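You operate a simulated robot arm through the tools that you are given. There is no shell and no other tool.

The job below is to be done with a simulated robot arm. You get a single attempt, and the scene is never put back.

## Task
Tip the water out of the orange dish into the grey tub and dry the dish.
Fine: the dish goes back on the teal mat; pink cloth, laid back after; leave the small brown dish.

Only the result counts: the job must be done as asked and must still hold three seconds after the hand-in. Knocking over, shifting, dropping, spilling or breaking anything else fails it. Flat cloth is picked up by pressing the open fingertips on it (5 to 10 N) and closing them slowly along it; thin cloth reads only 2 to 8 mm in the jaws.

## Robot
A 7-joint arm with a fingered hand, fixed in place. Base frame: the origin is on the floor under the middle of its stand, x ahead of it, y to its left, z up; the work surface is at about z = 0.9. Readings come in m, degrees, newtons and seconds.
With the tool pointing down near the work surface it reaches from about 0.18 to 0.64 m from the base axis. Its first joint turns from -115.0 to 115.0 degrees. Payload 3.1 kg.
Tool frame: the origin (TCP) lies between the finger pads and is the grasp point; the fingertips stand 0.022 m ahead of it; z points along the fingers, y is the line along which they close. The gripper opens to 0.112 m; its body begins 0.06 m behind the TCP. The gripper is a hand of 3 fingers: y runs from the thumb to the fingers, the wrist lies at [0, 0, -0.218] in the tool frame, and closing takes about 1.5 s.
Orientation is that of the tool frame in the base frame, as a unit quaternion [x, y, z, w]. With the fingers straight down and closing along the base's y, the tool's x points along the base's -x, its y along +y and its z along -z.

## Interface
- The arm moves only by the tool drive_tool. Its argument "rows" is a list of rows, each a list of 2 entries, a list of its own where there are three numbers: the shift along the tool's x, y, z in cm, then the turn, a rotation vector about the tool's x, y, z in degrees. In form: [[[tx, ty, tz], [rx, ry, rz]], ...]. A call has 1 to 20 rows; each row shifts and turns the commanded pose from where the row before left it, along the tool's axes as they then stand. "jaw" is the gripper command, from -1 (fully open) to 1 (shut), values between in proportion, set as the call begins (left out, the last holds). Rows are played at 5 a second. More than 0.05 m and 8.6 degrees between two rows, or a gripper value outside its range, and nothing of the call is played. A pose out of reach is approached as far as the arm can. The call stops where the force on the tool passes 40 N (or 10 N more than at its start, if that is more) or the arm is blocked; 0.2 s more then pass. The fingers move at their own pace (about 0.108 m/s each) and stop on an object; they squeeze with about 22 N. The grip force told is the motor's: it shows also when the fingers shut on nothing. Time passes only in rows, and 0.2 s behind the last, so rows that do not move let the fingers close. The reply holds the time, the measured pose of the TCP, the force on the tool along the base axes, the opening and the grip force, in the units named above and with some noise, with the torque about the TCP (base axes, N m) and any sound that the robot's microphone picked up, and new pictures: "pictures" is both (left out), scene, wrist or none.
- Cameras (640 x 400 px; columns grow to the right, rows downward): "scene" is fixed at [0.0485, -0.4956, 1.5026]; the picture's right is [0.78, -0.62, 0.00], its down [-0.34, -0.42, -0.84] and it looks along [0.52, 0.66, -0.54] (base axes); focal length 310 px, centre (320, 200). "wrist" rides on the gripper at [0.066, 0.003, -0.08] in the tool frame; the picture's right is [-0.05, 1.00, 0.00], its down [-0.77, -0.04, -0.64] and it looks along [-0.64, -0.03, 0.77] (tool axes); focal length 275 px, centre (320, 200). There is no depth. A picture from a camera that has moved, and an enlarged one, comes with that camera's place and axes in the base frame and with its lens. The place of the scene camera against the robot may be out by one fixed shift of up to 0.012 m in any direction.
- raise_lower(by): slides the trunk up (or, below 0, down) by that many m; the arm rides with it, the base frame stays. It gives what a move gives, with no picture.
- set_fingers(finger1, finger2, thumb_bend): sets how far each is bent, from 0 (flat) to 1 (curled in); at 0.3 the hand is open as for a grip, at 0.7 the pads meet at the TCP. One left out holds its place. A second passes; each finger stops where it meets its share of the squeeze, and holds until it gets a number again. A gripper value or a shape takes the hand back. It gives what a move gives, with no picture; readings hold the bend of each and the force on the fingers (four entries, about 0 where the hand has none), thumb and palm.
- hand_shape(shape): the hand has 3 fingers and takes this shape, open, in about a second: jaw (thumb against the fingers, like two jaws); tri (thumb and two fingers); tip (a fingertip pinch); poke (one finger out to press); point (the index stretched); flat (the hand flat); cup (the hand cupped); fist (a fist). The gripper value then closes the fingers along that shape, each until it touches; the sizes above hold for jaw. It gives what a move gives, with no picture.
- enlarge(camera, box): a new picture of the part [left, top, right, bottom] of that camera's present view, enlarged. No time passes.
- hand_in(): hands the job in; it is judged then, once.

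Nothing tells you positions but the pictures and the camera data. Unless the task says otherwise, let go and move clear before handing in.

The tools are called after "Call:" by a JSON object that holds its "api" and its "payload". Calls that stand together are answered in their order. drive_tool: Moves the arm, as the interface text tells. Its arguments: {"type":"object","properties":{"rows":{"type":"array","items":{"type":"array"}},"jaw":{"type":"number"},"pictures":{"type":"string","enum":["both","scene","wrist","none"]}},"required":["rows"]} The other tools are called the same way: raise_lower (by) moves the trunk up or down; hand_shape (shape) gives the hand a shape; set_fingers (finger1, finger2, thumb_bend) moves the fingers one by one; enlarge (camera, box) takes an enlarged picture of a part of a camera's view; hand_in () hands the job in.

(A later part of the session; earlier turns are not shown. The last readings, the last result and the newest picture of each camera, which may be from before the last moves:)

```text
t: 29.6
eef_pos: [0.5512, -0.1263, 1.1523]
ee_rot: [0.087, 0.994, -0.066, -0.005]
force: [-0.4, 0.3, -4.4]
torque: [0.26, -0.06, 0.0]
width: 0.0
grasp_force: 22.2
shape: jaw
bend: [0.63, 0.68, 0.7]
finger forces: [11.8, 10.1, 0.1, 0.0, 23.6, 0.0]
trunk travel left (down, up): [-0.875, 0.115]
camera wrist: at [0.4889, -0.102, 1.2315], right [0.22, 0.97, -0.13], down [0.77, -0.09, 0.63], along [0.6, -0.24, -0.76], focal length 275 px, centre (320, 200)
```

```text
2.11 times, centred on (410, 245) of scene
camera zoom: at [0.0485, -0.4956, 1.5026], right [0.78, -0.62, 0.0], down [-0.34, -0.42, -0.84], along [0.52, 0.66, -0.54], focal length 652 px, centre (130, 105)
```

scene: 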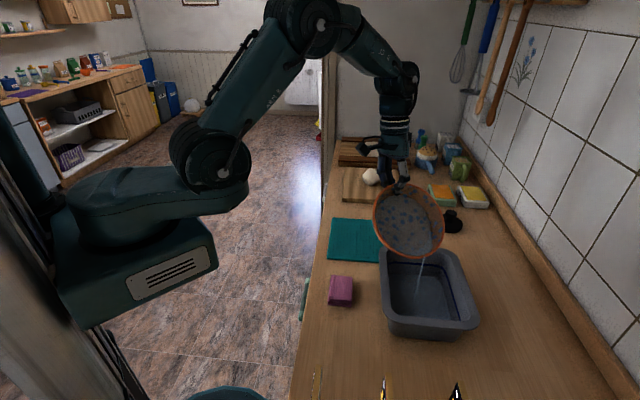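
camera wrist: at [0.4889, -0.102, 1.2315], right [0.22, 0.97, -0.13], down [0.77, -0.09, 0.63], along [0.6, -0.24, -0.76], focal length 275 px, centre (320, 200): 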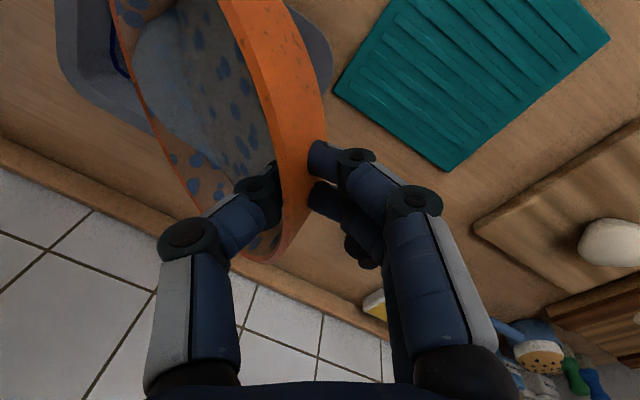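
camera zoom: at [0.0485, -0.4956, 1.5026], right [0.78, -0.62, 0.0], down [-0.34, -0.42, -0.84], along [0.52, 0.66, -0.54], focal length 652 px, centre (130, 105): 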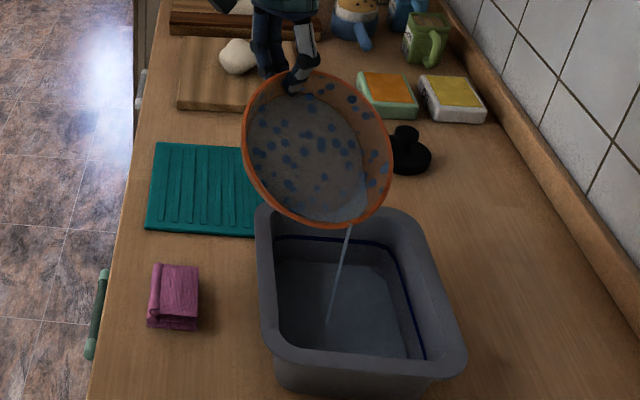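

Water is pouring cleanly into the middle of the tub. I'll let it run a second, then continue tipping gradually about the lip.

Call:
{"api": "drive_tool", "payload": {"rows": [[[0, 0, 0], [0, 0, 0]], [[0, 0, 0], [0, 0, 0]], [[0, 0, 0], [0, 0, 0]], [[0, 0, 0], [0, 0, 0]], [[0, -0.65, -0.567], [-3, 0, 0]], [[0, -0.65, -0.567], [-3, 0, 0]], [[0, -0.65, -0.567], [-3, 0, 0]], [[0, -0.65, -0.567], [-3, 0, 0]], [[0, -0.65, -0.567], [-3, 0, 0]], [[0, -0.65, -0.567], [-3, 0, 0]], [[0, -0.65, -0.567], [-3, 0, 0]], [[0, -0.65, -0.567], [-3, 0, 0]], [[0, -0.65, -0.567], [-3, 0, 0]], [[0, -0.65, -0.567], [-3, 0, 0]], [[0, -0.65, -0.567], [-3, 0, 0]], [[0, -0.65, -0.567], [-3, 0, 0]], [[0, 0, 0], [0, 0, 0]]], "pictures": "both"}}

Call:
{"api": "enlarge", "payload": {"camera": "scene", "box": [320, 150, 500, 340]}}

```text
t: 33.2
eef_pos: [0.536, -0.2115, 1.2067]
ee_rot: [0.086, 0.966, 0.245, 0.022]
force: [0.2, -0.4, -3.8]
torque: [0.04, -0.05, -0.01]
width: 0.0
grasp_force: 22.3
shape: jaw
bend: [0.63, 0.68, 0.7]
finger forces: [9.7, 9.2, 0.0, 0.0, 22.2, 0.0]
trunk travel left (down, up): [-0.875, 0.115]
camera wrist: at [0.4659, -0.2355, 1.2792], right [0.2, 0.86, 0.48], down [0.7, -0.46, 0.54], along [0.68, 0.23, -0.69], focal length 275 px, centre (320, 200)
```

scene: 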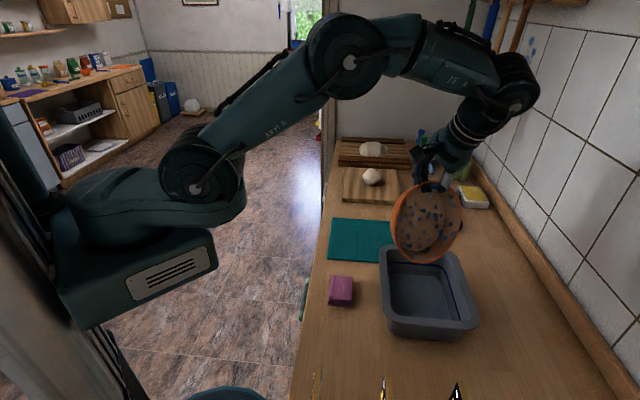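
wrist: 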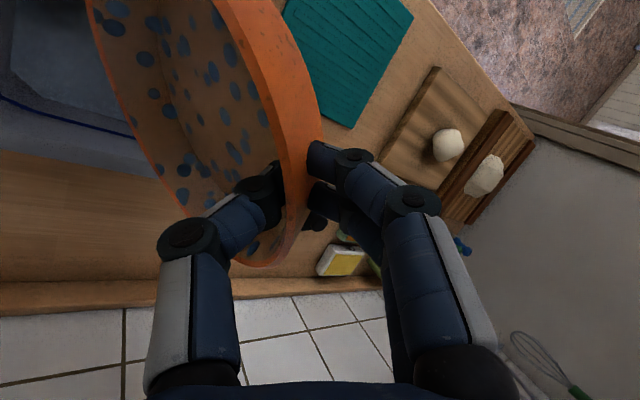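

```text
2.11 times, centred on (410, 245) of scene
camera zoom: at [0.0485, -0.4956, 1.5026], right [0.78, -0.62, 0.0], down [-0.34, -0.42, -0.84], along [0.52, 0.66, -0.54], focal length 652 px, centre (130, 105)
```

zoom: 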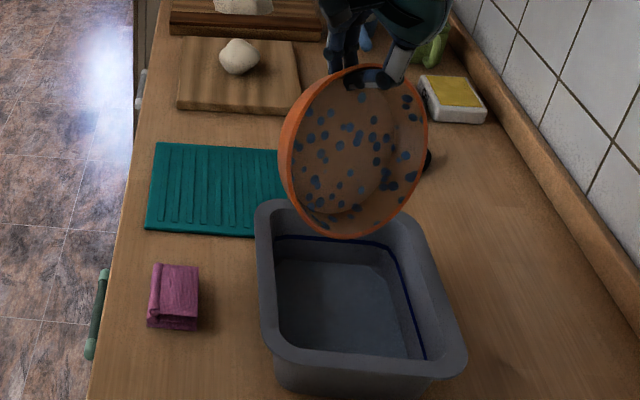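

The stream has stopped at about 76° of tilt, and the dish looks nearly empty. I'll tip further, to about 100°, and hold so the last water drains.

Call:
{"api": "drive_tool", "payload": {"rows": [[[0, -0.65, -0.567], [-3, 0, 0]], [[0, -0.65, -0.567], [-3, 0, 0]], [[0, -0.65, -0.567], [-3, 0, 0]], [[0, -0.65, -0.567], [-3, 0, 0]], [[0, -0.65, -0.567], [-3, 0, 0]], [[0, -0.65, -0.567], [-3, 0, 0]], [[0, -0.65, -0.567], [-3, 0, 0]], [[0, -0.65, -0.567], [-3, 0, 0]], [[0, 0, 0], [0, 0, 0]], [[0, 0, 0], [0, 0, 0]], [[0, 0, 0], [0, 0, 0]], [[0, 0, 0], [0, 0, 0]], [[0, 0, 0], [0, 0, 0]], [[0, 0, 0], [0, 0, 0]], [[0, 0, 0], [0, 0, 0]], [[0, 0, 0], [0, 0, 0]], [[0, 0, 0], [0, 0, 0]], [[0, 0, 0], [0, 0, 0]]], "pictures": "both"}}

Call:
{"api": "enlarge", "payload": {"camera": "scene", "box": [320, 150, 500, 340]}}

```text
t: 37.0
eef_pos: [0.5105, -0.265, 1.21]
ee_rot: [0.078, 0.894, 0.44, 0.038]
force: [0.4, 0.2, -4.2]
torque: [-0.03, 0.02, -0.01]
width: 0.0001
grasp_force: 22.4
shape: jaw
bend: [0.63, 0.68, 0.7]
finger forces: [9.1, 8.9, 0.0, 0.1, 21.8, 0.0]
out of reach, approached as far as the arm can: row 6, 7, 8
trunk travel left (down, up): [-0.875, 0.115]
camera wrist: at [0.4345, -0.3136, 1.2613], right [0.15, 0.59, 0.79], down [0.67, -0.65, 0.36], along [0.73, 0.47, -0.49], focal length 275 px, centre (320, 200)
```

scene: 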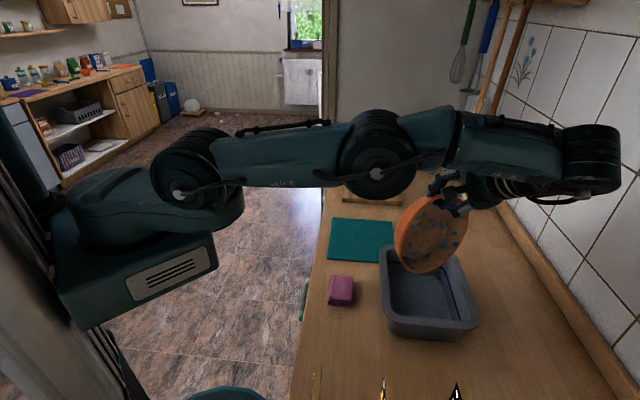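
wrist: 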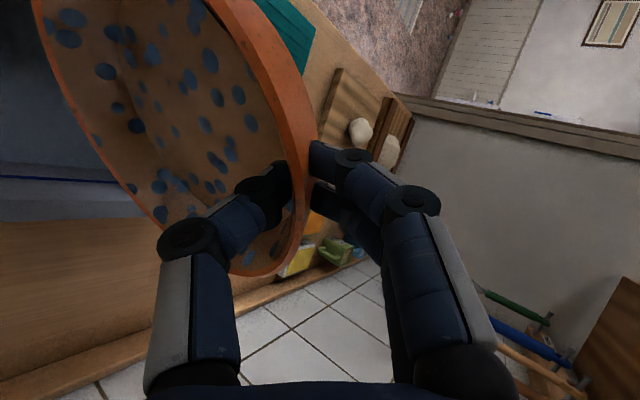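

```text
2.11 times, centred on (410, 245) of scene
camera zoom: at [0.0485, -0.4956, 1.5026], right [0.78, -0.62, 0.0], down [-0.34, -0.42, -0.84], along [0.52, 0.66, -0.54], focal length 652 px, centre (130, 105)
```

zoom: 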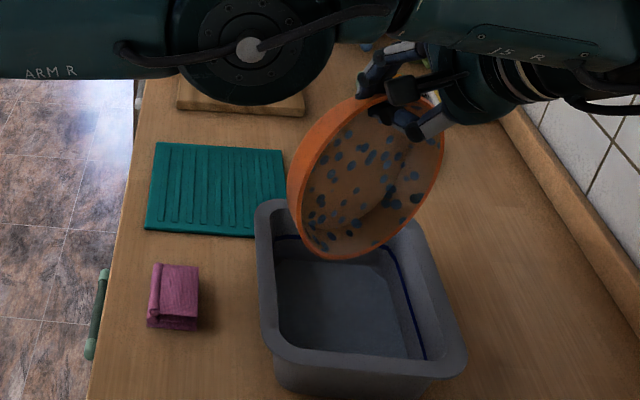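

The dish is empty and no stream remains. After holding a moment longer I'll start tipping it back toward level over the tub.

Call:
{"api": "drive_tool", "payload": {"rows": [[[0, 0, 0], [0, 0, 0]], [[0, 0, 0], [0, 0, 0]], [[0, 0, 0], [0, 0, 0]], [[0, 0, 0], [0, 0, 0]], [[0, 0, 0], [0, 0, 0]], [[0, 0, 0], [0, 0, 0]], [[0, 0, 0], [0, 0, 0]], [[0, 0, 0], [0, 0, 0]], [[0, 1.018, 1.018], [5, 0, 0]], [[0, 1.018, 1.018], [5, 0, 0]], [[0, 1.018, 1.018], [5, 0, 0]], [[0, 1.018, 1.018], [5, 0, 0]], [[0, 1.018, 1.018], [5, 0, 0]], [[0, 1.018, 1.018], [5, 0, 0]], [[0, 1.018, 1.018], [5, 0, 0]], [[0, 1.018, 1.018], [5, 0, 0]], [[0, 1.018, 1.018], [5, 0, 0]], [[0, 1.018, 1.018], [5, 0, 0]], [[0, 1.018, 1.018], [5, 0, 0]], [[0, 1.018, 1.018], [5, 0, 0]]], "pictures": "wrist"}}

Call:
{"api": "enlarge", "payload": {"camera": "scene", "box": [320, 150, 500, 340]}}

```text
t: 41.2
eef_pos: [0.5369, -0.1109, 1.1513]
ee_rot: [0.088, 0.994, -0.067, -0.006]
force: [-0.4, 0.2, -4.1]
torque: [0.25, -0.07, 0.0]
width: 0.0002
grasp_force: 22.0
shape: jaw
bend: [0.63, 0.68, 0.7]
finger forces: [13.8, 9.9, 0.0, 0.1, 24.9, 0.0]
trunk travel left (down, up): [-0.875, 0.115]
camera wrist: at [0.4744, -0.0856, 1.2316], right [0.22, 0.97, -0.13], down [0.77, -0.09, 0.63], along [0.6, -0.24, -0.76], focal length 275 px, centre (320, 200)
```

wrist: 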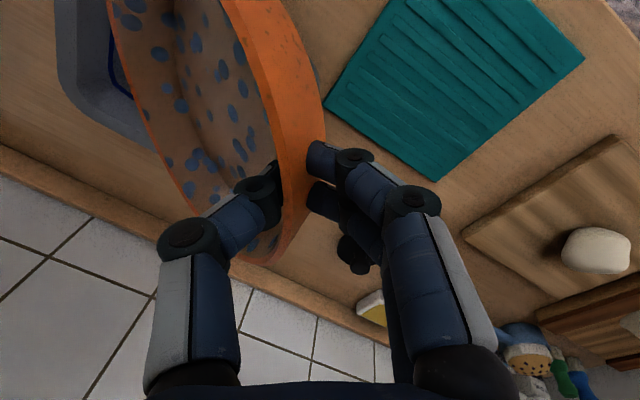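

```text
2.11 times, centred on (410, 245) of scene
camera zoom: at [0.0485, -0.4956, 1.5026], right [0.78, -0.62, 0.0], down [-0.34, -0.42, -0.84], along [0.52, 0.66, -0.54], focal length 652 px, centre (130, 105)
```

zoom: 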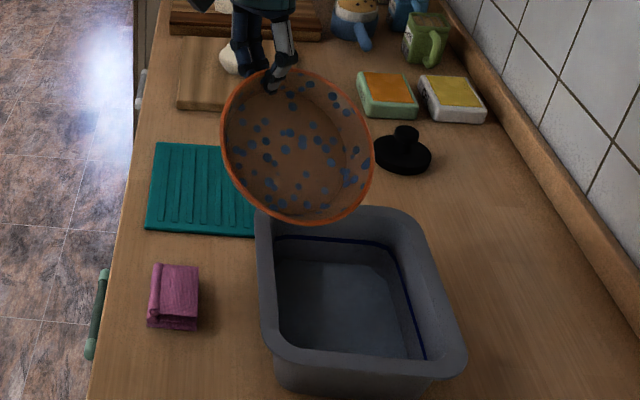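

The dish interior looks empty and there's no drip. I'll finish levelling it over the tub and raise it slightly for the trip back to the mat.

Call:
{"api": "drive_tool", "payload": {"rows": [[[0, 1.018, 1.018], [5, 0, 0]], [[0, 1.018, 1.018], [5, 0, 0]], [[0, 1.018, 1.018], [5, 0, 0]], [[0, 1.018, 1.018], [5, 0, 0]], [[0, 1.018, 1.018], [5, 0, 0]], [[0, 1.018, 1.018], [5, 0, 0]], [[0, 1.018, 1.018], [5, 0, 0]], [[0, 1.018, 1.018], [5, 0, 0]], [[0, -0.74, -0.68], [0, 0, 0]], [[0, -0.74, -0.68], [0, 0, 0]], [[0, 0, 0], [0, 0, 0]]], "pictures": "wrist"}}

Call:
{"api": "enlarge", "payload": {"camera": "scene", "box": [320, 150, 500, 340]}}

```text
t: 43.6
eef_pos: [0.5442, -0.0728, 1.0659]
ee_rot: [0.08, 0.911, -0.402, -0.036]
force: [0.6, -1.7, -3.9]
torque: [0.35, -0.1, 0.01]
width: 0.0
grasp_force: 22.8
shape: jaw
bend: [0.63, 0.68, 0.7]
finger forces: [14.4, 11.7, 0.0, 0.0, 25.0, 0.0]
trunk travel left (down, up): [-0.875, 0.115]
camera wrist: at [0.4903, -0.0007, 1.1184], right [0.16, 0.66, -0.74], down [0.84, 0.3, 0.45], along [0.52, -0.69, -0.5], focal length 275 px, centre (320, 200)
```

wrist: 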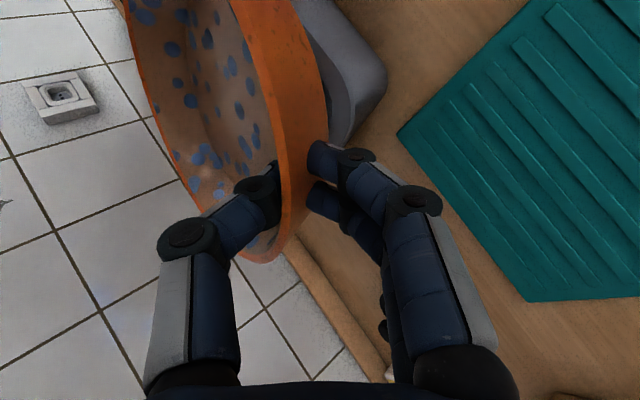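

```text
2.11 times, centred on (410, 245) of scene
camera zoom: at [0.0485, -0.4956, 1.5026], right [0.78, -0.62, 0.0], down [-0.34, -0.42, -0.84], along [0.52, 0.66, -0.54], focal length 652 px, centre (130, 105)
```

zoom: 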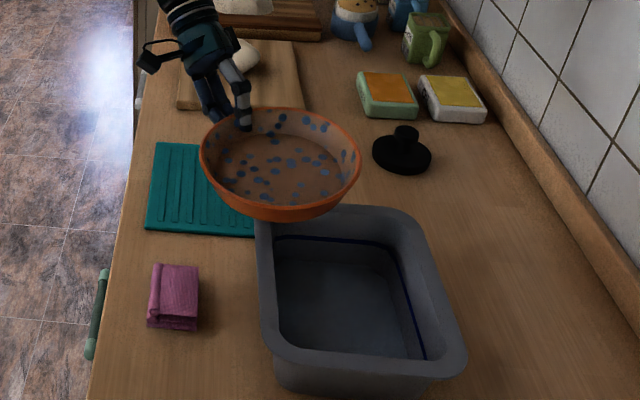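

The dish is empty and level over the tub. I'll carry it back above the mat, turning the hand 20° counter-clockwise so the reach stays comfortable.

Call:
{"api": "drive_tool", "payload": {"rows": [[[-0.236, 0.759, -0.828], [0, -1.228, -1.127]], [[-0.236, 0.759, -0.828], [0, -1.228, -1.127]], [[-0.236, 0.759, -0.828], [0, -1.228, -1.127]], [[-0.236, 0.759, -0.828], [0, -1.228, -1.127]], [[-0.236, 0.759, -0.828], [0, -1.228, -1.127]], [[-0.236, 0.759, -0.828], [0, -1.228, -1.127]], [[-0.236, 0.759, -0.828], [0, -1.228, -1.127]], [[-0.236, 0.759, -0.828], [0, -1.228, -1.127]], [[-0.236, 0.759, -0.828], [0, -1.228, -1.127]], [[-0.236, 0.759, -0.828], [0, -1.228, -1.127]], [[-0.236, 0.759, -0.828], [0, -1.228, -1.127]], [[-0.236, 0.759, -0.828], [0, -1.228, -1.127]], [[0, 0, 0], [0, 0, 0]]], "pictures": "both"}}

Call:
{"api": "enlarge", "payload": {"camera": "scene", "box": [290, 130, 450, 280]}}

```text
t: 46.4
eef_pos: [0.5749, 0.0617, 1.0679]
ee_rot: [-0.08, 0.912, -0.401, 0.034]
force: [0.0, 0.0, -3.2]
torque: [0.4, 0.05, -0.01]
width: 0.0001
grasp_force: 22.0
shape: jaw
bend: [0.63, 0.68, 0.7]
finger forces: [14.5, 11.8, 0.0, 0.1, 25.0, 0.1]
trunk travel left (down, up): [-0.875, 0.115]
camera wrist: at [0.4987, 0.1101, 1.1191], right [-0.07, 0.67, -0.74], down [0.68, 0.57, 0.45], along [0.73, -0.47, -0.5], focal length 275 px, centre (320, 200)
```

scene: 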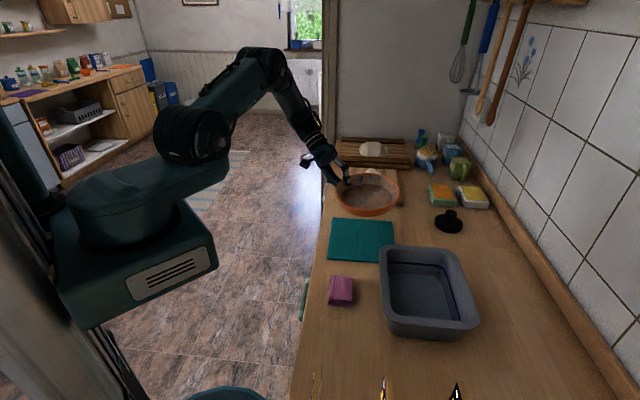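
wrist: 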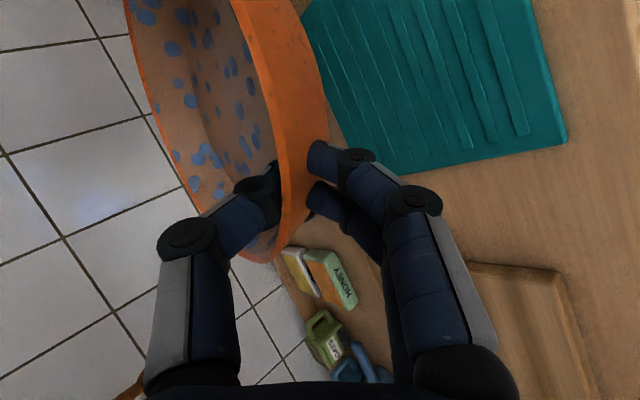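

```text
2.67 times, centred on (370, 205) of scene
camera zoom: at [0.0485, -0.4956, 1.5026], right [0.78, -0.62, 0.0], down [-0.34, -0.42, -0.84], along [0.52, 0.66, -0.54], focal length 826 px, centre (187, 187)
```

zoom: 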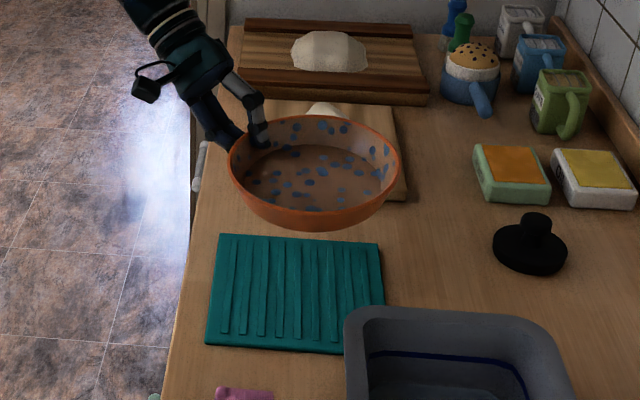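

The dish is centred above the mat by my estimate, at (0.590, -0.020). I'll lower it to just above the mat.

Call:
{"api": "drive_tool", "payload": {"rows": [[[0, 0.759, 0.696], [0, 0, 0]], [[0, 0.759, 0.696], [0, 0, 0]], [[0, 0.759, 0.696], [0, 0, 0]], [[0, 0.759, 0.696], [0, 0, 0]], [[0, 0.759, 0.696], [0, 0, 0]], [[0, 0.759, 0.696], [0, 0, 0]], [[0, 0.759, 0.696], [0, 0, 0]], [[0, 0.759, 0.696], [0, 0, 0]], [[0, 0.759, 0.696], [0, 0, 0]], [[0, 0.759, 0.696], [0, 0, 0]], [[0, 0, 0], [0, 0, 0]]], "pictures": "wrist"}}

Call:
{"api": "enlarge", "payload": {"camera": "scene", "box": [300, 160, 420, 270]}}

```text
t: 48.8
eef_pos: [0.5751, 0.0596, 0.9617]
ee_rot: [-0.08, 0.912, -0.401, 0.033]
force: [0.5, -0.7, -4.0]
torque: [0.41, 0.04, -0.02]
width: 0.0
grasp_force: 22.5
shape: jaw
bend: [0.63, 0.68, 0.7]
finger forces: [13.8, 12.1, 0.0, 0.0, 24.6, 0.1]
trunk travel left (down, up): [-0.875, 0.115]
camera wrist: at [0.4996, 0.1092, 1.0148], right [-0.07, 0.67, -0.74], down [0.68, 0.57, 0.46], along [0.73, -0.47, -0.5], focal length 275 px, centre (320, 200)
```

wrist: 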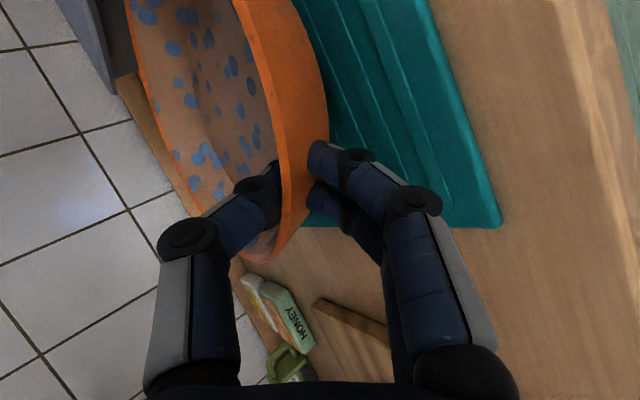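

```text
3.64 times, centred on (360, 215) of scene
camera zoom: at [0.0485, -0.4956, 1.5026], right [0.78, -0.62, 0.0], down [-0.34, -0.42, -0.84], along [0.52, 0.66, -0.54], focal length 1127 px, centre (174, 146)
```

zoom: 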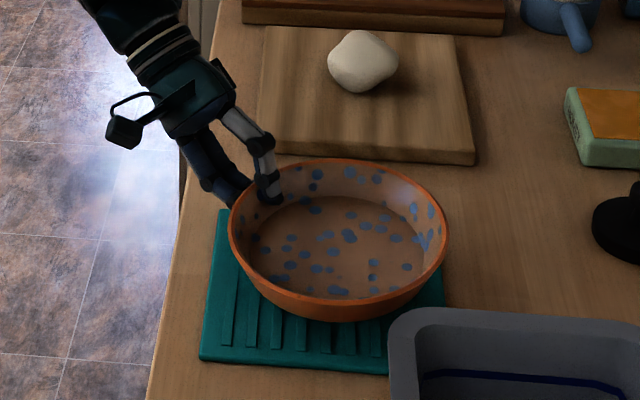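

The dish is about 2 cm above the mat and centred within a few mm of its original spot. I'll lower it in small steps until it touches.

Call:
{"api": "drive_tool", "payload": {"rows": [[[0, 0.295, 0.27], [0, 0, 0]], [[0, 0.295, 0.27], [0, 0, 0]], [[0, 0.295, 0.27], [0, 0, 0]], [[0, 0, 0], [0, 0, 0]]], "pictures": "none"}}

Call:
{"api": "drive_tool", "payload": {"rows": [[[0, 0.22, 0.2], [0, 0, 0]], [[0, 0, 0], [0, 0, 0]]], "pictures": "wrist"}}

Call:
{"api": "enlarge", "payload": {"camera": "scene", "box": [300, 160, 420, 270]}}

```text
t: 49.8
eef_pos: [0.5734, 0.059, 0.9507]
ee_rot: [-0.08, 0.911, -0.402, 0.034]
force: [0.1, -0.3, -3.4]
torque: [0.37, 0.05, 0.02]
width: 0.0001
grasp_force: 22.1
shape: jaw
bend: [0.63, 0.68, 0.7]
finger forces: [13.8, 12.1, 0.0, 0.0, 24.5, 0.0]
trunk travel left (down, up): [-0.875, 0.115]
```

```text
t: 50.4
eef_pos: [0.5742, 0.0596, 0.949]
ee_rot: [-0.081, 0.912, -0.401, 0.034]
force: [1.9, -1.0, -4.7]
torque: [0.37, 0.09, 0.02]
width: 0.0
grasp_force: 22.0
shape: jaw
bend: [0.63, 0.68, 0.7]
finger forces: [13.8, 12.0, 0.0, 0.1, 24.4, 0.1]
trunk travel left (down, up): [-0.875, 0.115]
camera wrist: at [0.4988, 0.1094, 1.0003], right [-0.07, 0.67, -0.74], down [0.68, 0.57, 0.46], along [0.73, -0.47, -0.5], focal length 275 px, centre (320, 200)
```

wrist: 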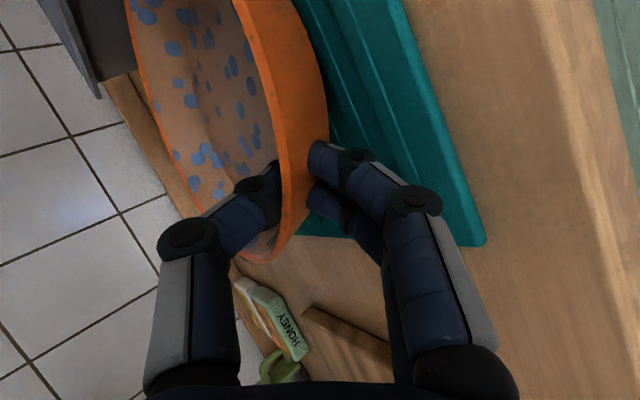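

```text
3.64 times, centred on (360, 215) of scene
camera zoom: at [0.0485, -0.4956, 1.5026], right [0.78, -0.62, 0.0], down [-0.34, -0.42, -0.84], along [0.52, 0.66, -0.54], focal length 1127 px, centre (174, 146)
```

zoom: 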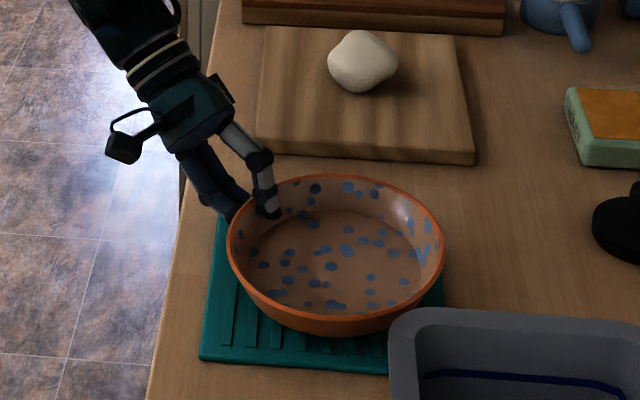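

It's still hanging with about 1 cm to go. I'll lower by 3–4 mm steps and watch the load.

Call:
{"api": "drive_tool", "payload": {"rows": [[[0, 0.15, 0.135], [0, 0, 0]], [[0, 0.15, 0.135], [0, 0, 0]], [[0, 0, 0], [0, 0, 0]]], "pictures": "none"}}

Call:
{"api": "drive_tool", "payload": {"rows": [[[0, 0.15, 0.135], [0, 0, 0]], [[0, 0, 0], [0, 0, 0]]], "pictures": "none"}}

Call:
{"api": "drive_tool", "payload": {"rows": [[[0, 0.15, 0.135], [0, 0, 0]], [[0, 0, 0], [0, 0, 0]]], "pictures": "wrist"}}

Call:
{"api": "enlarge", "payload": {"camera": "scene", "box": [300, 160, 420, 270]}}

```text
t: 51.2
eef_pos: [0.5749, 0.0592, 0.9438]
ee_rot: [-0.08, 0.912, -0.401, 0.034]
force: [0.0, 0.1, -4.7]
torque: [0.38, 0.03, -0.02]
width: 0.0
grasp_force: 22.1
shape: jaw
bend: [0.63, 0.68, 0.7]
finger forces: [13.8, 12.1, 0.0, 0.0, 24.3, 0.0]
trunk travel left (down, up): [-0.875, 0.115]
```

```text
t: 51.8
eef_pos: [0.573, 0.0595, 0.9422]
ee_rot: [-0.081, 0.912, -0.401, 0.034]
force: [1.2, -0.1, -4.1]
torque: [0.39, 0.07, 0.0]
width: 0.0
grasp_force: 22.1
shape: jaw
bend: [0.63, 0.68, 0.7]
finger forces: [13.8, 12.0, 0.0, 0.0, 24.4, 0.1]
trunk travel left (down, up): [-0.875, 0.115]
```

```text
t: 52.4
eef_pos: [0.5742, 0.0598, 0.94]
ee_rot: [-0.08, 0.912, -0.401, 0.034]
force: [-0.2, 0.4, -4.2]
torque: [0.37, 0.05, -0.01]
width: 0.0001
grasp_force: 21.7
shape: jaw
bend: [0.63, 0.68, 0.7]
finger forces: [13.8, 12.0, 0.1, 0.0, 24.4, 0.0]
trunk travel left (down, up): [-0.875, 0.115]
camera wrist: at [0.4983, 0.1088, 0.9916], right [-0.07, 0.67, -0.74], down [0.68, 0.57, 0.45], along [0.73, -0.47, -0.5], focal length 275 px, centre (320, 200)
```

wrist: 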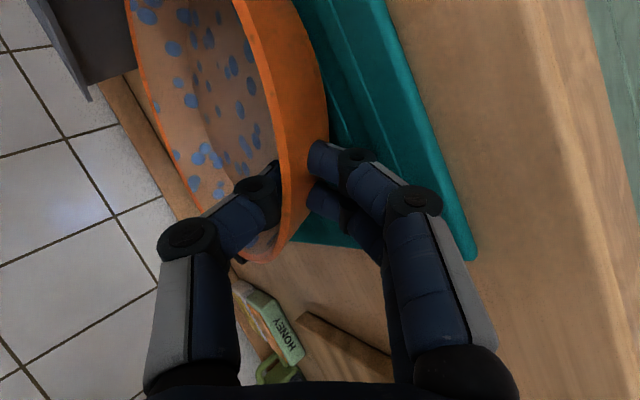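

```text
3.64 times, centred on (360, 215) of scene
camera zoom: at [0.0485, -0.4956, 1.5026], right [0.78, -0.62, 0.0], down [-0.34, -0.42, -0.84], along [0.52, 0.66, -0.54], focal length 1127 px, centre (174, 146)
```

zoom: 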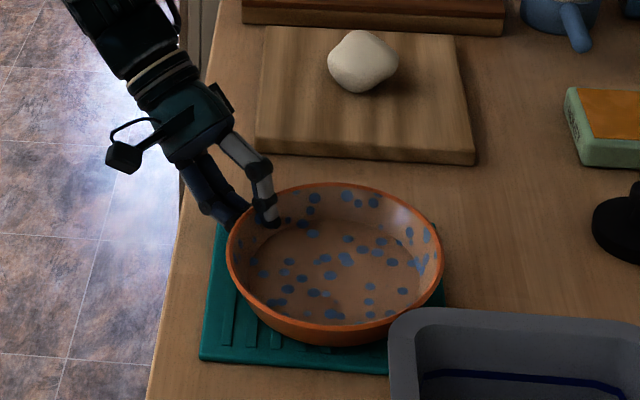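

The dish rim is nearly at its original height in the view and is still fully carried. I'll continue lowering in 2 mm steps.

Call:
{"api": "drive_tool", "payload": {"rows": [[[0, 0.15, 0.135], [0, 0, 0]], [[0, 0, 0], [0, 0, 0]]], "pictures": "none"}}

Call:
{"api": "drive_tool", "payload": {"rows": [[[0, 0.15, 0.135], [0, 0, 0]], [[0, 0, 0], [0, 0, 0]]], "pictures": "none"}}

```text
t: 53.0
eef_pos: [0.5746, 0.0604, 0.9371]
ee_rot: [-0.08, 0.912, -0.401, 0.034]
force: [-0.2, 1.0, -3.5]
torque: [0.26, 0.12, -0.04]
width: 0.0001
grasp_force: 22.1
shape: jaw
bend: [0.63, 0.68, 0.7]
finger forces: [14.0, 10.5, 0.0, 0.0, 22.7, 0.1]
trunk travel left (down, up): [-0.875, 0.115]
```

```text
t: 53.6
eef_pos: [0.5743, 0.0589, 0.9349]
ee_rot: [-0.08, 0.912, -0.402, 0.034]
force: [0.9, 0.9, -2.0]
torque: [0.25, 0.13, 0.01]
width: 0.0
grasp_force: 22.2
shape: jaw
bend: [0.63, 0.68, 0.7]
finger forces: [12.2, 11.1, 0.0, 0.0, 22.1, 0.0]
trunk travel left (down, up): [-0.875, 0.115]
```

The dish has touched, and the load and torque are dropping. I'll rotate the hand back toward upright about the grip so the dish seats flat.

Call:
{"api": "drive_tool", "payload": {"rows": [[[0, 0, 0], [-2, 0, 0]], [[0, 0, 0], [-2, 0, 0]], [[0, 0, 0], [-2, 0, 0]], [[0, 0, 0], [-2, 0, 0]], [[0, 0, 0], [0, 0, 0]]], "pictures": "none"}}

Call:
{"api": "drive_tool", "payload": {"rows": [[[0, 0, 0], [-2, 0, 0]], [[0, 0, 0], [-2, 0, 0]], [[0, 0, 0], [-2, 0, 0]], [[0, 0, 0], [-2, 0, 0]], [[0, 0, 0], [0, 0, 0]]], "pictures": "wrist"}}

Call:
{"api": "enlarge", "payload": {"camera": "scene", "box": [300, 160, 420, 270]}}

```text
t: 54.8
eef_pos: [0.5743, 0.0595, 0.9355]
ee_rot: [-0.083, 0.937, -0.337, 0.028]
force: [0.5, -0.7, -2.4]
torque: [0.07, 0.11, -0.04]
width: 0.0003
grasp_force: 22.1
shape: jaw
bend: [0.63, 0.67, 0.7]
finger forces: [10.5, 9.8, 0.1, 0.0, 20.3, 0.1]
trunk travel left (down, up): [-0.875, 0.115]
```

```text
t: 56.0
eef_pos: [0.5734, 0.0595, 0.9367]
ee_rot: [-0.084, 0.959, -0.271, 0.023]
force: [0.1, -1.4, -1.2]
torque: [0.06, 0.07, -0.05]
width: 0.0
grasp_force: 21.7
shape: jaw
bend: [0.63, 0.66, 0.7]
finger forces: [10.9, 9.6, 0.0, 0.0, 20.3, 0.0]
trunk travel left (down, up): [-0.875, 0.115]
camera wrist: at [0.5018, 0.0927, 1.0031], right [-0.1, 0.85, -0.52], down [0.71, 0.43, 0.56], along [0.7, -0.31, -0.64], focal length 275 px, centre (320, 200)
```

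wrist: 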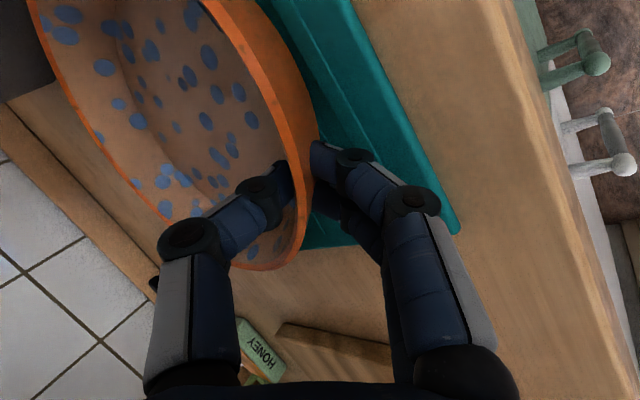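

```text
3.64 times, centred on (360, 215) of scene
camera zoom: at [0.0485, -0.4956, 1.5026], right [0.78, -0.62, 0.0], down [-0.34, -0.42, -0.84], along [0.52, 0.66, -0.54], focal length 1127 px, centre (174, 146)
```

zoom: 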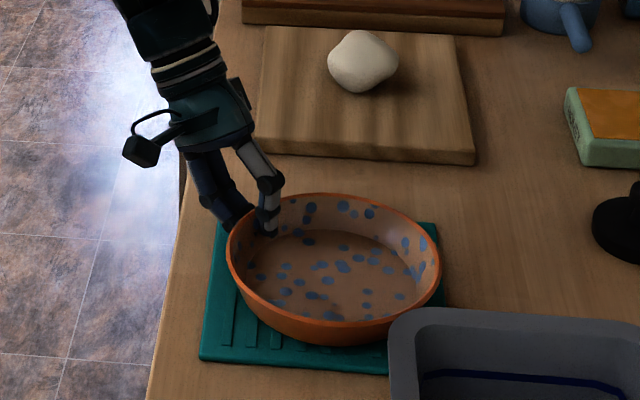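

The dish is seated on the mat and the torque is near zero. I'll finish rotating the hand upright, then open it slightly and withdraw upward.

Call:
{"api": "drive_tool", "payload": {"rows": [[[0, 0, 0], [-2.5, 0, 0]], [[0, 0, 0], [-2.5, 0, 0]], [[0, 0, 0], [-2.5, 0, 0]], [[0, 0, 0], [-2.5, 0, 0]], [[0, 0, 0], [-2.5, 0, 0]], [[0, 0, 0], [-2.5, 0, 0]], [[0, 0, 0], [-2.5, 0, 0]], [[0, 0, 0], [-2.5, 0, 0]], [[0, 0, 0], [0, 0, 0]]], "pictures": "none"}}

Call:
{"api": "drive_tool", "payload": {"rows": [[[0, 0, 0], [0, 0, 0]], [[0, 0, 0], [0, 0, 0]], [[0, 0, 0], [0, 0, 0]], [[0, 0, 0], [0, 0, 0]]], "jaw": 0.5, "pictures": "wrist"}}

Call:
{"api": "enlarge", "payload": {"camera": "scene", "box": [300, 160, 420, 270]}}

```text
t: 58.0
eef_pos: [0.5718, 0.0589, 0.937]
ee_rot: [-0.087, 0.991, -0.1, 0.01]
force: [3.7, -1.8, 23.1]
torque: [-0.39, -0.04, 0.03]
width: 0.003
grasp_force: 22.3
shape: jaw
bend: [0.63, 0.67, 0.72]
finger forces: [10.6, 9.7, 0.1, 0.1, 33.2, 0.0]
trunk travel left (down, up): [-0.875, 0.115]
```

```text
t: 59.0
eef_pos: [0.5733, 0.06, 0.9353]
ee_rot: [-0.087, 0.991, -0.1, 0.008]
force: [-0.1, -0.2, 0.2]
torque: [-0.02, 0.02, -0.01]
width: 0.0276
grasp_force: 0.0
shape: jaw
bend: [0.73, 0.73, 0.7]
finger forces: [0.1, 0.0, 0.0, 0.0, 0.0, 0.0]
trunk travel left (down, up): [-0.875, 0.115]
camera wrist: at [0.5057, 0.0673, 1.0141], right [-0.12, 0.97, -0.2], down [0.74, 0.22, 0.63], along [0.66, -0.07, -0.75], focal length 275 px, centre (320, 200)
```

wrist: 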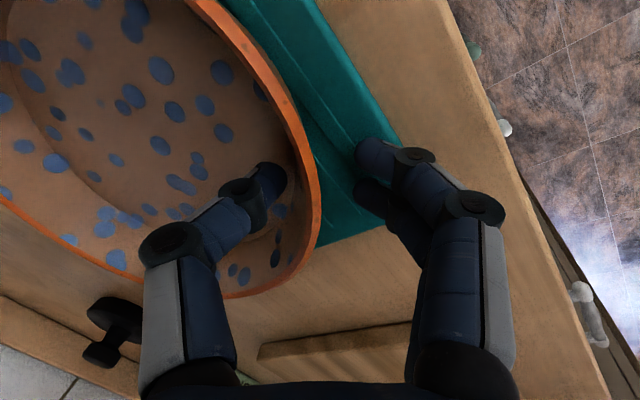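

```text
3.64 times, centred on (360, 215) of scene
camera zoom: at [0.0485, -0.4956, 1.5026], right [0.78, -0.62, 0.0], down [-0.34, -0.42, -0.84], along [0.52, 0.66, -0.54], focal length 1127 px, centre (174, 146)
```

zoom: 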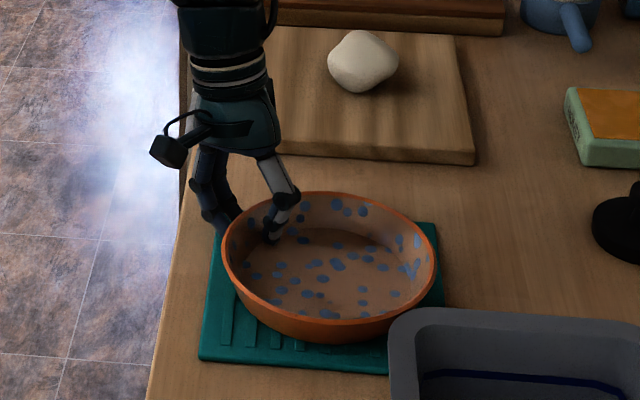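

The dish is released and flat on the mat. Next I'll raise the hand clear, open the fingers, turn square to the counter and look at the pink cloth.

Call:
{"api": "drive_tool", "payload": {"rows": [[[0, -0.7, -3.43], [0, 0, 0]], [[0, -0.7, -3.43], [0, 0, 0]], [[0, -0.7, -3.43], [0, 0, 0]], [[0, -0.7, -3.43], [0, 0, 0]], [[0, -0.7, -3.43], [0, 0, 0]], [[0, 0, 0], [-5.8, 0, 0]], [[0, 0, 0], [-5.8, 0, 0]], [[0, 0, 0], [0, 0, -7]], [[0, 0, 0], [0, 0, -7]], [[0, 0, 0], [0, 0, -7]], [[0, 0, 0], [0, 0, -7]], [[0, 0, 0], [0, 0, -7]], [[4.475, -0.25, 1.06], [0, 0, 0]], [[4.475, -0.25, 1.06], [0, 0, 0]], [[4.475, -0.25, 1.06], [0, 0, 0]], [[4.475, -0.25, 1.06], [0, 0, 0]], [[4.475, -0.25, 1.06], [0, 0, 0]], [[4.475, -0.25, 1.06], [0, 0, 0]], [[4.475, -0.25, 1.06], [0, 0, 0]], [[4.475, -0.25, 1.06], [0, 0, 0]]], "pictures": "both"}}

```text
t: 63.2
eef_pos: [0.3317, -0.207, 1.0276]
ee_rot: [-0.383, 0.924, 0.001, 0.001]
force: [-0.6, -0.4, -0.8]
torque: [0.03, 0.0, 0.0]
width: 0.0275
grasp_force: 0.0
shape: jaw
bend: [0.73, 0.73, 0.7]
finger forces: [0.0, 0.0, 0.1, 0.0, 0.0, 0.1]
trunk travel left (down, up): [-0.875, 0.115]
camera wrist: at [0.2835, -0.2519, 1.1072], right [-0.67, 0.74, 0.0], down [0.57, 0.52, 0.64], along [0.47, 0.43, -0.77], focal length 275 px, centre (320, 200)
```

scene: 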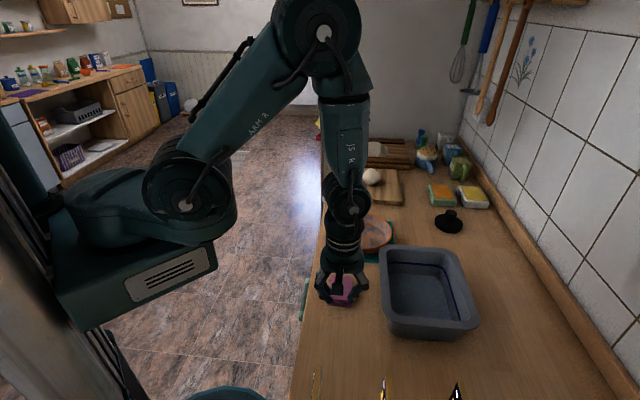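
wrist: 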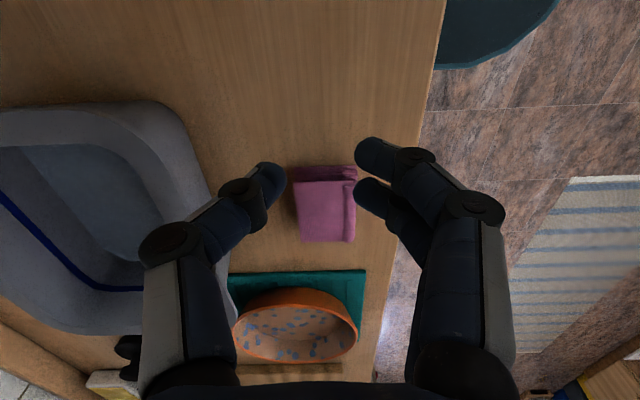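

Call:
{"api": "enlarge", "payload": {"camera": "wrist", "box": [260, 140, 400, 270]}}

Call:
{"api": "enlarge", "payload": {"camera": "wrist", "box": [200, 250, 400, 390]}}

```text
3.08 times, centred on (330, 205) of wrist
camera zoom: at [0.2835, -0.2519, 1.1072], right [-0.67, 0.74, 0.0], down [0.57, 0.52, 0.64], along [0.47, 0.43, -0.77], focal length 847 px, centre (289, 185)
```

zoom: 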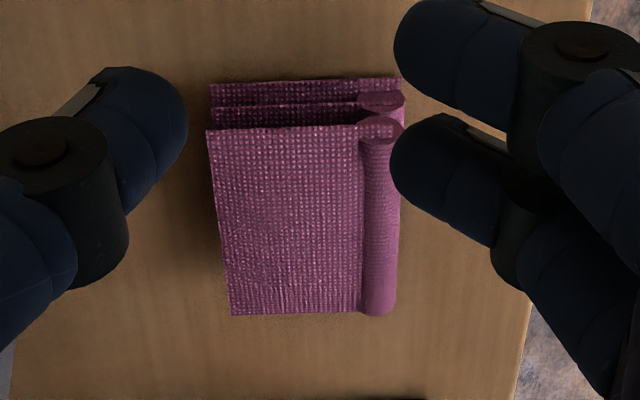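

```text
2.86 times, centred on (300, 320) of wrist
camera zoom: at [0.2835, -0.2519, 1.1072], right [-0.67, 0.74, 0.0], down [0.57, 0.52, 0.64], along [0.47, 0.43, -0.77], focal length 786 px, centre (377, -143)
```

zoom: 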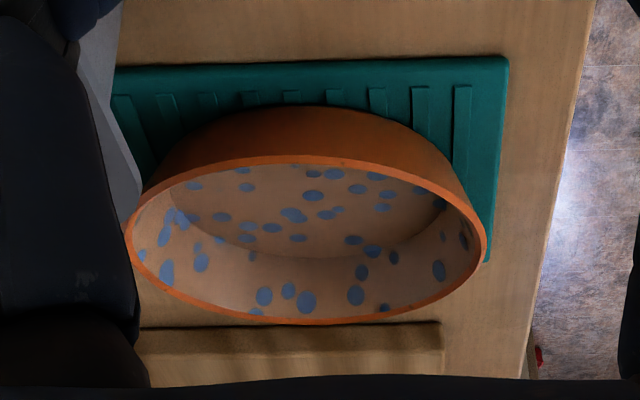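

The cloth is a folded pad about 5.4 × 7.7 cm and roughly 1.7 cm high, centred at (0.408, -0.129) and square to the counter. I'll open the jaws a bit wider than the pad, move above it and come down to just over it.

Call:
{"api": "drive_tool", "payload": {"rows": [[[-3.63, 0.04, 0], [0, 0, 0]], [[-3.63, 0.04, 0], [0, 0, 0]], [[-3.63, 0.04, 0], [0, 0, 0]], [[0, 0, 3.0], [0, 0, 0]], [[0, 0, 3.0], [0, 0, 0]], [[0, 0, 0], [0, 0, 0]]], "jaw": -0.4, "pictures": "both"}}

Call:
{"api": "enlarge", "payload": {"camera": "scene", "box": [290, 230, 400, 330]}}

```text
t: 64.6
eef_pos: [0.4101, -0.1306, 0.9651]
ee_rot: [-0.383, 0.924, 0.0, 0.0]
force: [-0.2, 0.0, -0.4]
torque: [-0.02, -0.02, 0.01]
width: 0.0781
grasp_force: 0.0
shape: jaw
bend: [0.67, 0.67, 0.64]
finger forces: [0.0, 0.0, 0.0, 0.1, 0.1, 0.1]
trunk travel left (down, up): [-0.875, 0.115]
camera wrist: at [0.3616, -0.174, 1.0456], right [-0.67, 0.74, 0.0], down [0.57, 0.52, 0.64], along [0.47, 0.43, -0.77], focal length 275 px, centre (320, 200)
```

scene: 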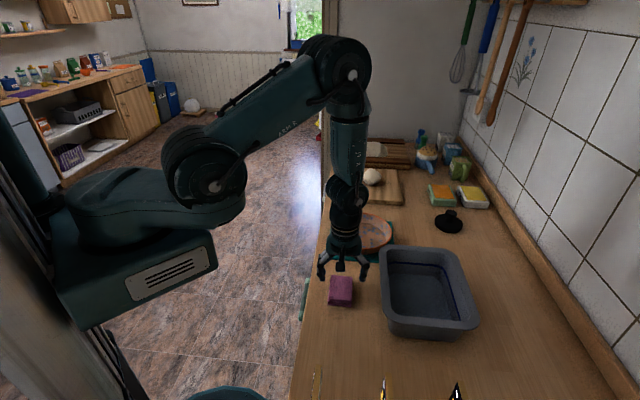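
wrist: 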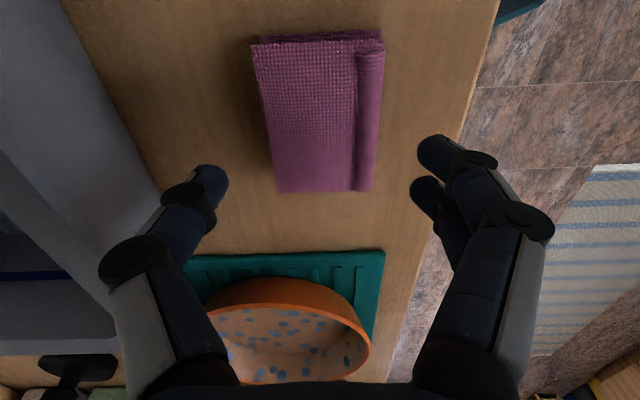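

```text
4.00 times, centred on (345, 280) of scene
camera zoom: at [0.0485, -0.4956, 1.5026], right [0.78, -0.62, 0.0], down [-0.34, -0.42, -0.84], along [0.52, 0.66, -0.54], focal length 1239 px, centre (220, -120)
```

zoom: 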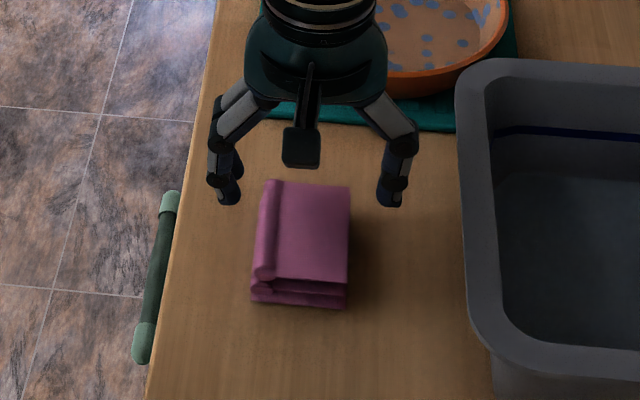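

The jaws straddle the pad evenly, and I need a 5 mm shift back to centre it. I'll descend so the fingertips are just above the counter on both sides.

Call:
{"api": "drive_tool", "payload": {"rows": [[[0.25, 0, 1.2], [0, 0, 0]], [[0.25, 0, 1.2], [0, 0, 0]], [[0, 0, 1.2], [0, 0, 0]], [[0, 0, 0], [0, 0, 0]]], "pictures": "wrist"}}

Call:
{"api": "enlarge", "payload": {"camera": "scene", "box": [290, 230, 400, 330]}}

```text
t: 65.6
eef_pos: [0.4071, -0.1322, 0.9303]
ee_rot: [-0.382, 0.924, 0.001, 0.0]
force: [-0.5, 0.1, 0.1]
torque: [0.03, -0.01, 0.04]
width: 0.0781
grasp_force: 0.2
shape: jaw
bend: [0.67, 0.67, 0.64]
finger forces: [0.1, 0.1, 0.1, 0.0, 0.1, 0.0]
trunk travel left (down, up): [-0.875, 0.115]
camera wrist: at [0.359, -0.1774, 1.0107], right [-0.67, 0.74, 0.0], down [0.57, 0.52, 0.64], along [0.47, 0.43, -0.77], focal length 275 px, centre (320, 200)
```

wrist: 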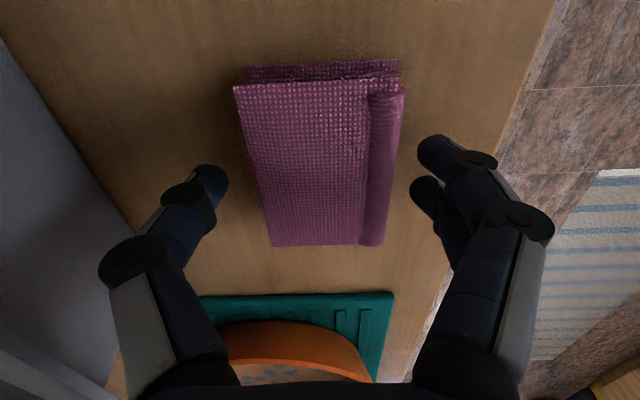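

```text
4.00 times, centred on (345, 280) of scene
camera zoom: at [0.0485, -0.4956, 1.5026], right [0.78, -0.62, 0.0], down [-0.34, -0.42, -0.84], along [0.52, 0.66, -0.54], focal length 1239 px, centre (220, -120)
```

zoom: 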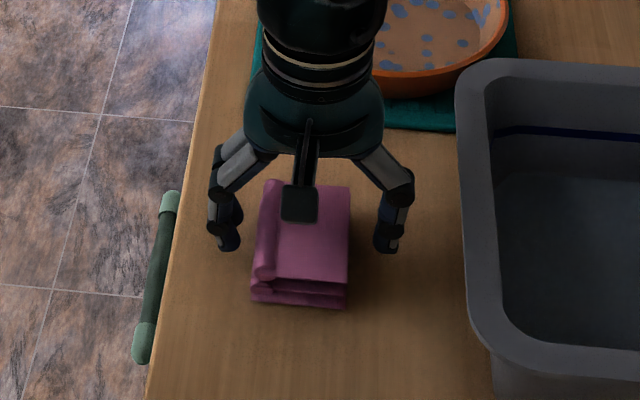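

The jaws are evenly on each side of the pad, with tips about 8 mm off the counter. I'll close in small steps and read the width and force.

Call:
{"api": "drive_tool", "payload": {"rows": [[[0, 0, 0], [0, 0, 0]], [[0, 0, 0], [0, 0, 0]]], "jaw": -0.05, "pictures": "none"}}

Call:
{"api": "drive_tool", "payload": {"rows": [[[0, 0, 0], [0, 0, 0]], [[0, 0, 0], [0, 0, 0]]], "jaw": 0.15, "pictures": "none"}}

Call:
{"api": "drive_tool", "payload": {"rows": [[[0, 0, 0], [0, 0, 0]], [[0, 0, 0], [0, 0, 0]]], "jaw": 0.3, "pictures": "wrist"}}

Call:
{"api": "enlarge", "payload": {"camera": "scene", "box": [290, 230, 400, 330]}}

```text
t: 66.2
eef_pos: [0.4077, -0.1326, 0.9306]
ee_rot: [-0.383, 0.924, 0.0, -0.001]
force: [0.1, -0.3, -0.6]
torque: [0.01, -0.02, 0.0]
width: 0.0595
grasp_force: 0.0
shape: jaw
bend: [0.72, 0.72, 0.7]
finger forces: [0.1, 0.0, 0.0, 0.1, 0.1, 0.0]
trunk travel left (down, up): [-0.875, 0.115]
```

```text
t: 66.8
eef_pos: [0.4086, -0.1324, 0.9294]
ee_rot: [-0.383, 0.924, 0.002, -0.001]
force: [-0.4, 0.3, -0.5]
torque: [0.01, -0.02, -0.02]
width: 0.049
grasp_force: 21.6
shape: jaw
bend: [0.73, 0.73, 0.7]
finger forces: [10.0, 10.0, 0.0, 0.0, 19.9, 0.0]
trunk travel left (down, up): [-0.875, 0.115]
```

```text
t: 67.4
eef_pos: [0.4077, -0.1336, 0.9297]
ee_rot: [-0.382, 0.924, 0.001, -0.001]
force: [0.3, -0.6, 0.5]
torque: [-0.04, -0.03, 0.01]
width: 0.0491
grasp_force: 22.3
shape: jaw
bend: [0.73, 0.73, 0.7]
finger forces: [10.0, 10.0, 0.1, 0.2, 20.0, 0.0]
trunk travel left (down, up): [-0.875, 0.115]
camera wrist: at [0.3592, -0.1774, 1.0107], right [-0.67, 0.74, 0.0], down [0.57, 0.52, 0.64], along [0.47, 0.43, -0.77], focal length 275 px, centre (320, 200)
```

wrist: 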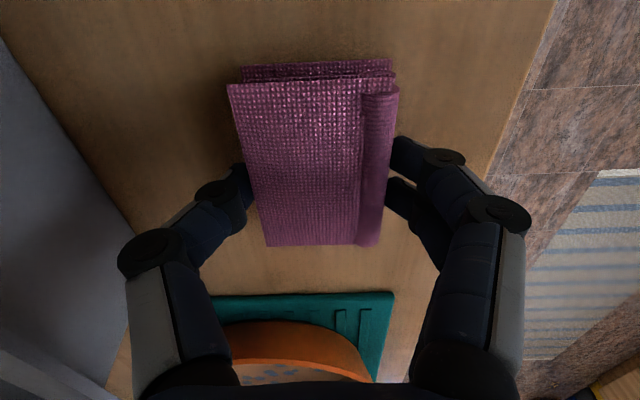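

```text
4.00 times, centred on (345, 280) of scene
camera zoom: at [0.0485, -0.4956, 1.5026], right [0.78, -0.62, 0.0], down [-0.34, -0.42, -0.84], along [0.52, 0.66, -0.54], focal length 1239 px, centre (220, -120)
```

zoom: 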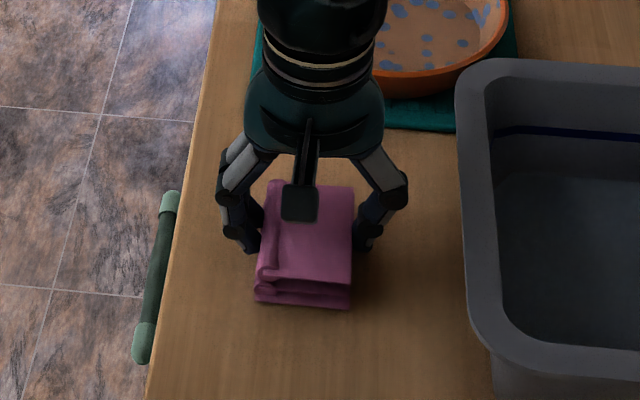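

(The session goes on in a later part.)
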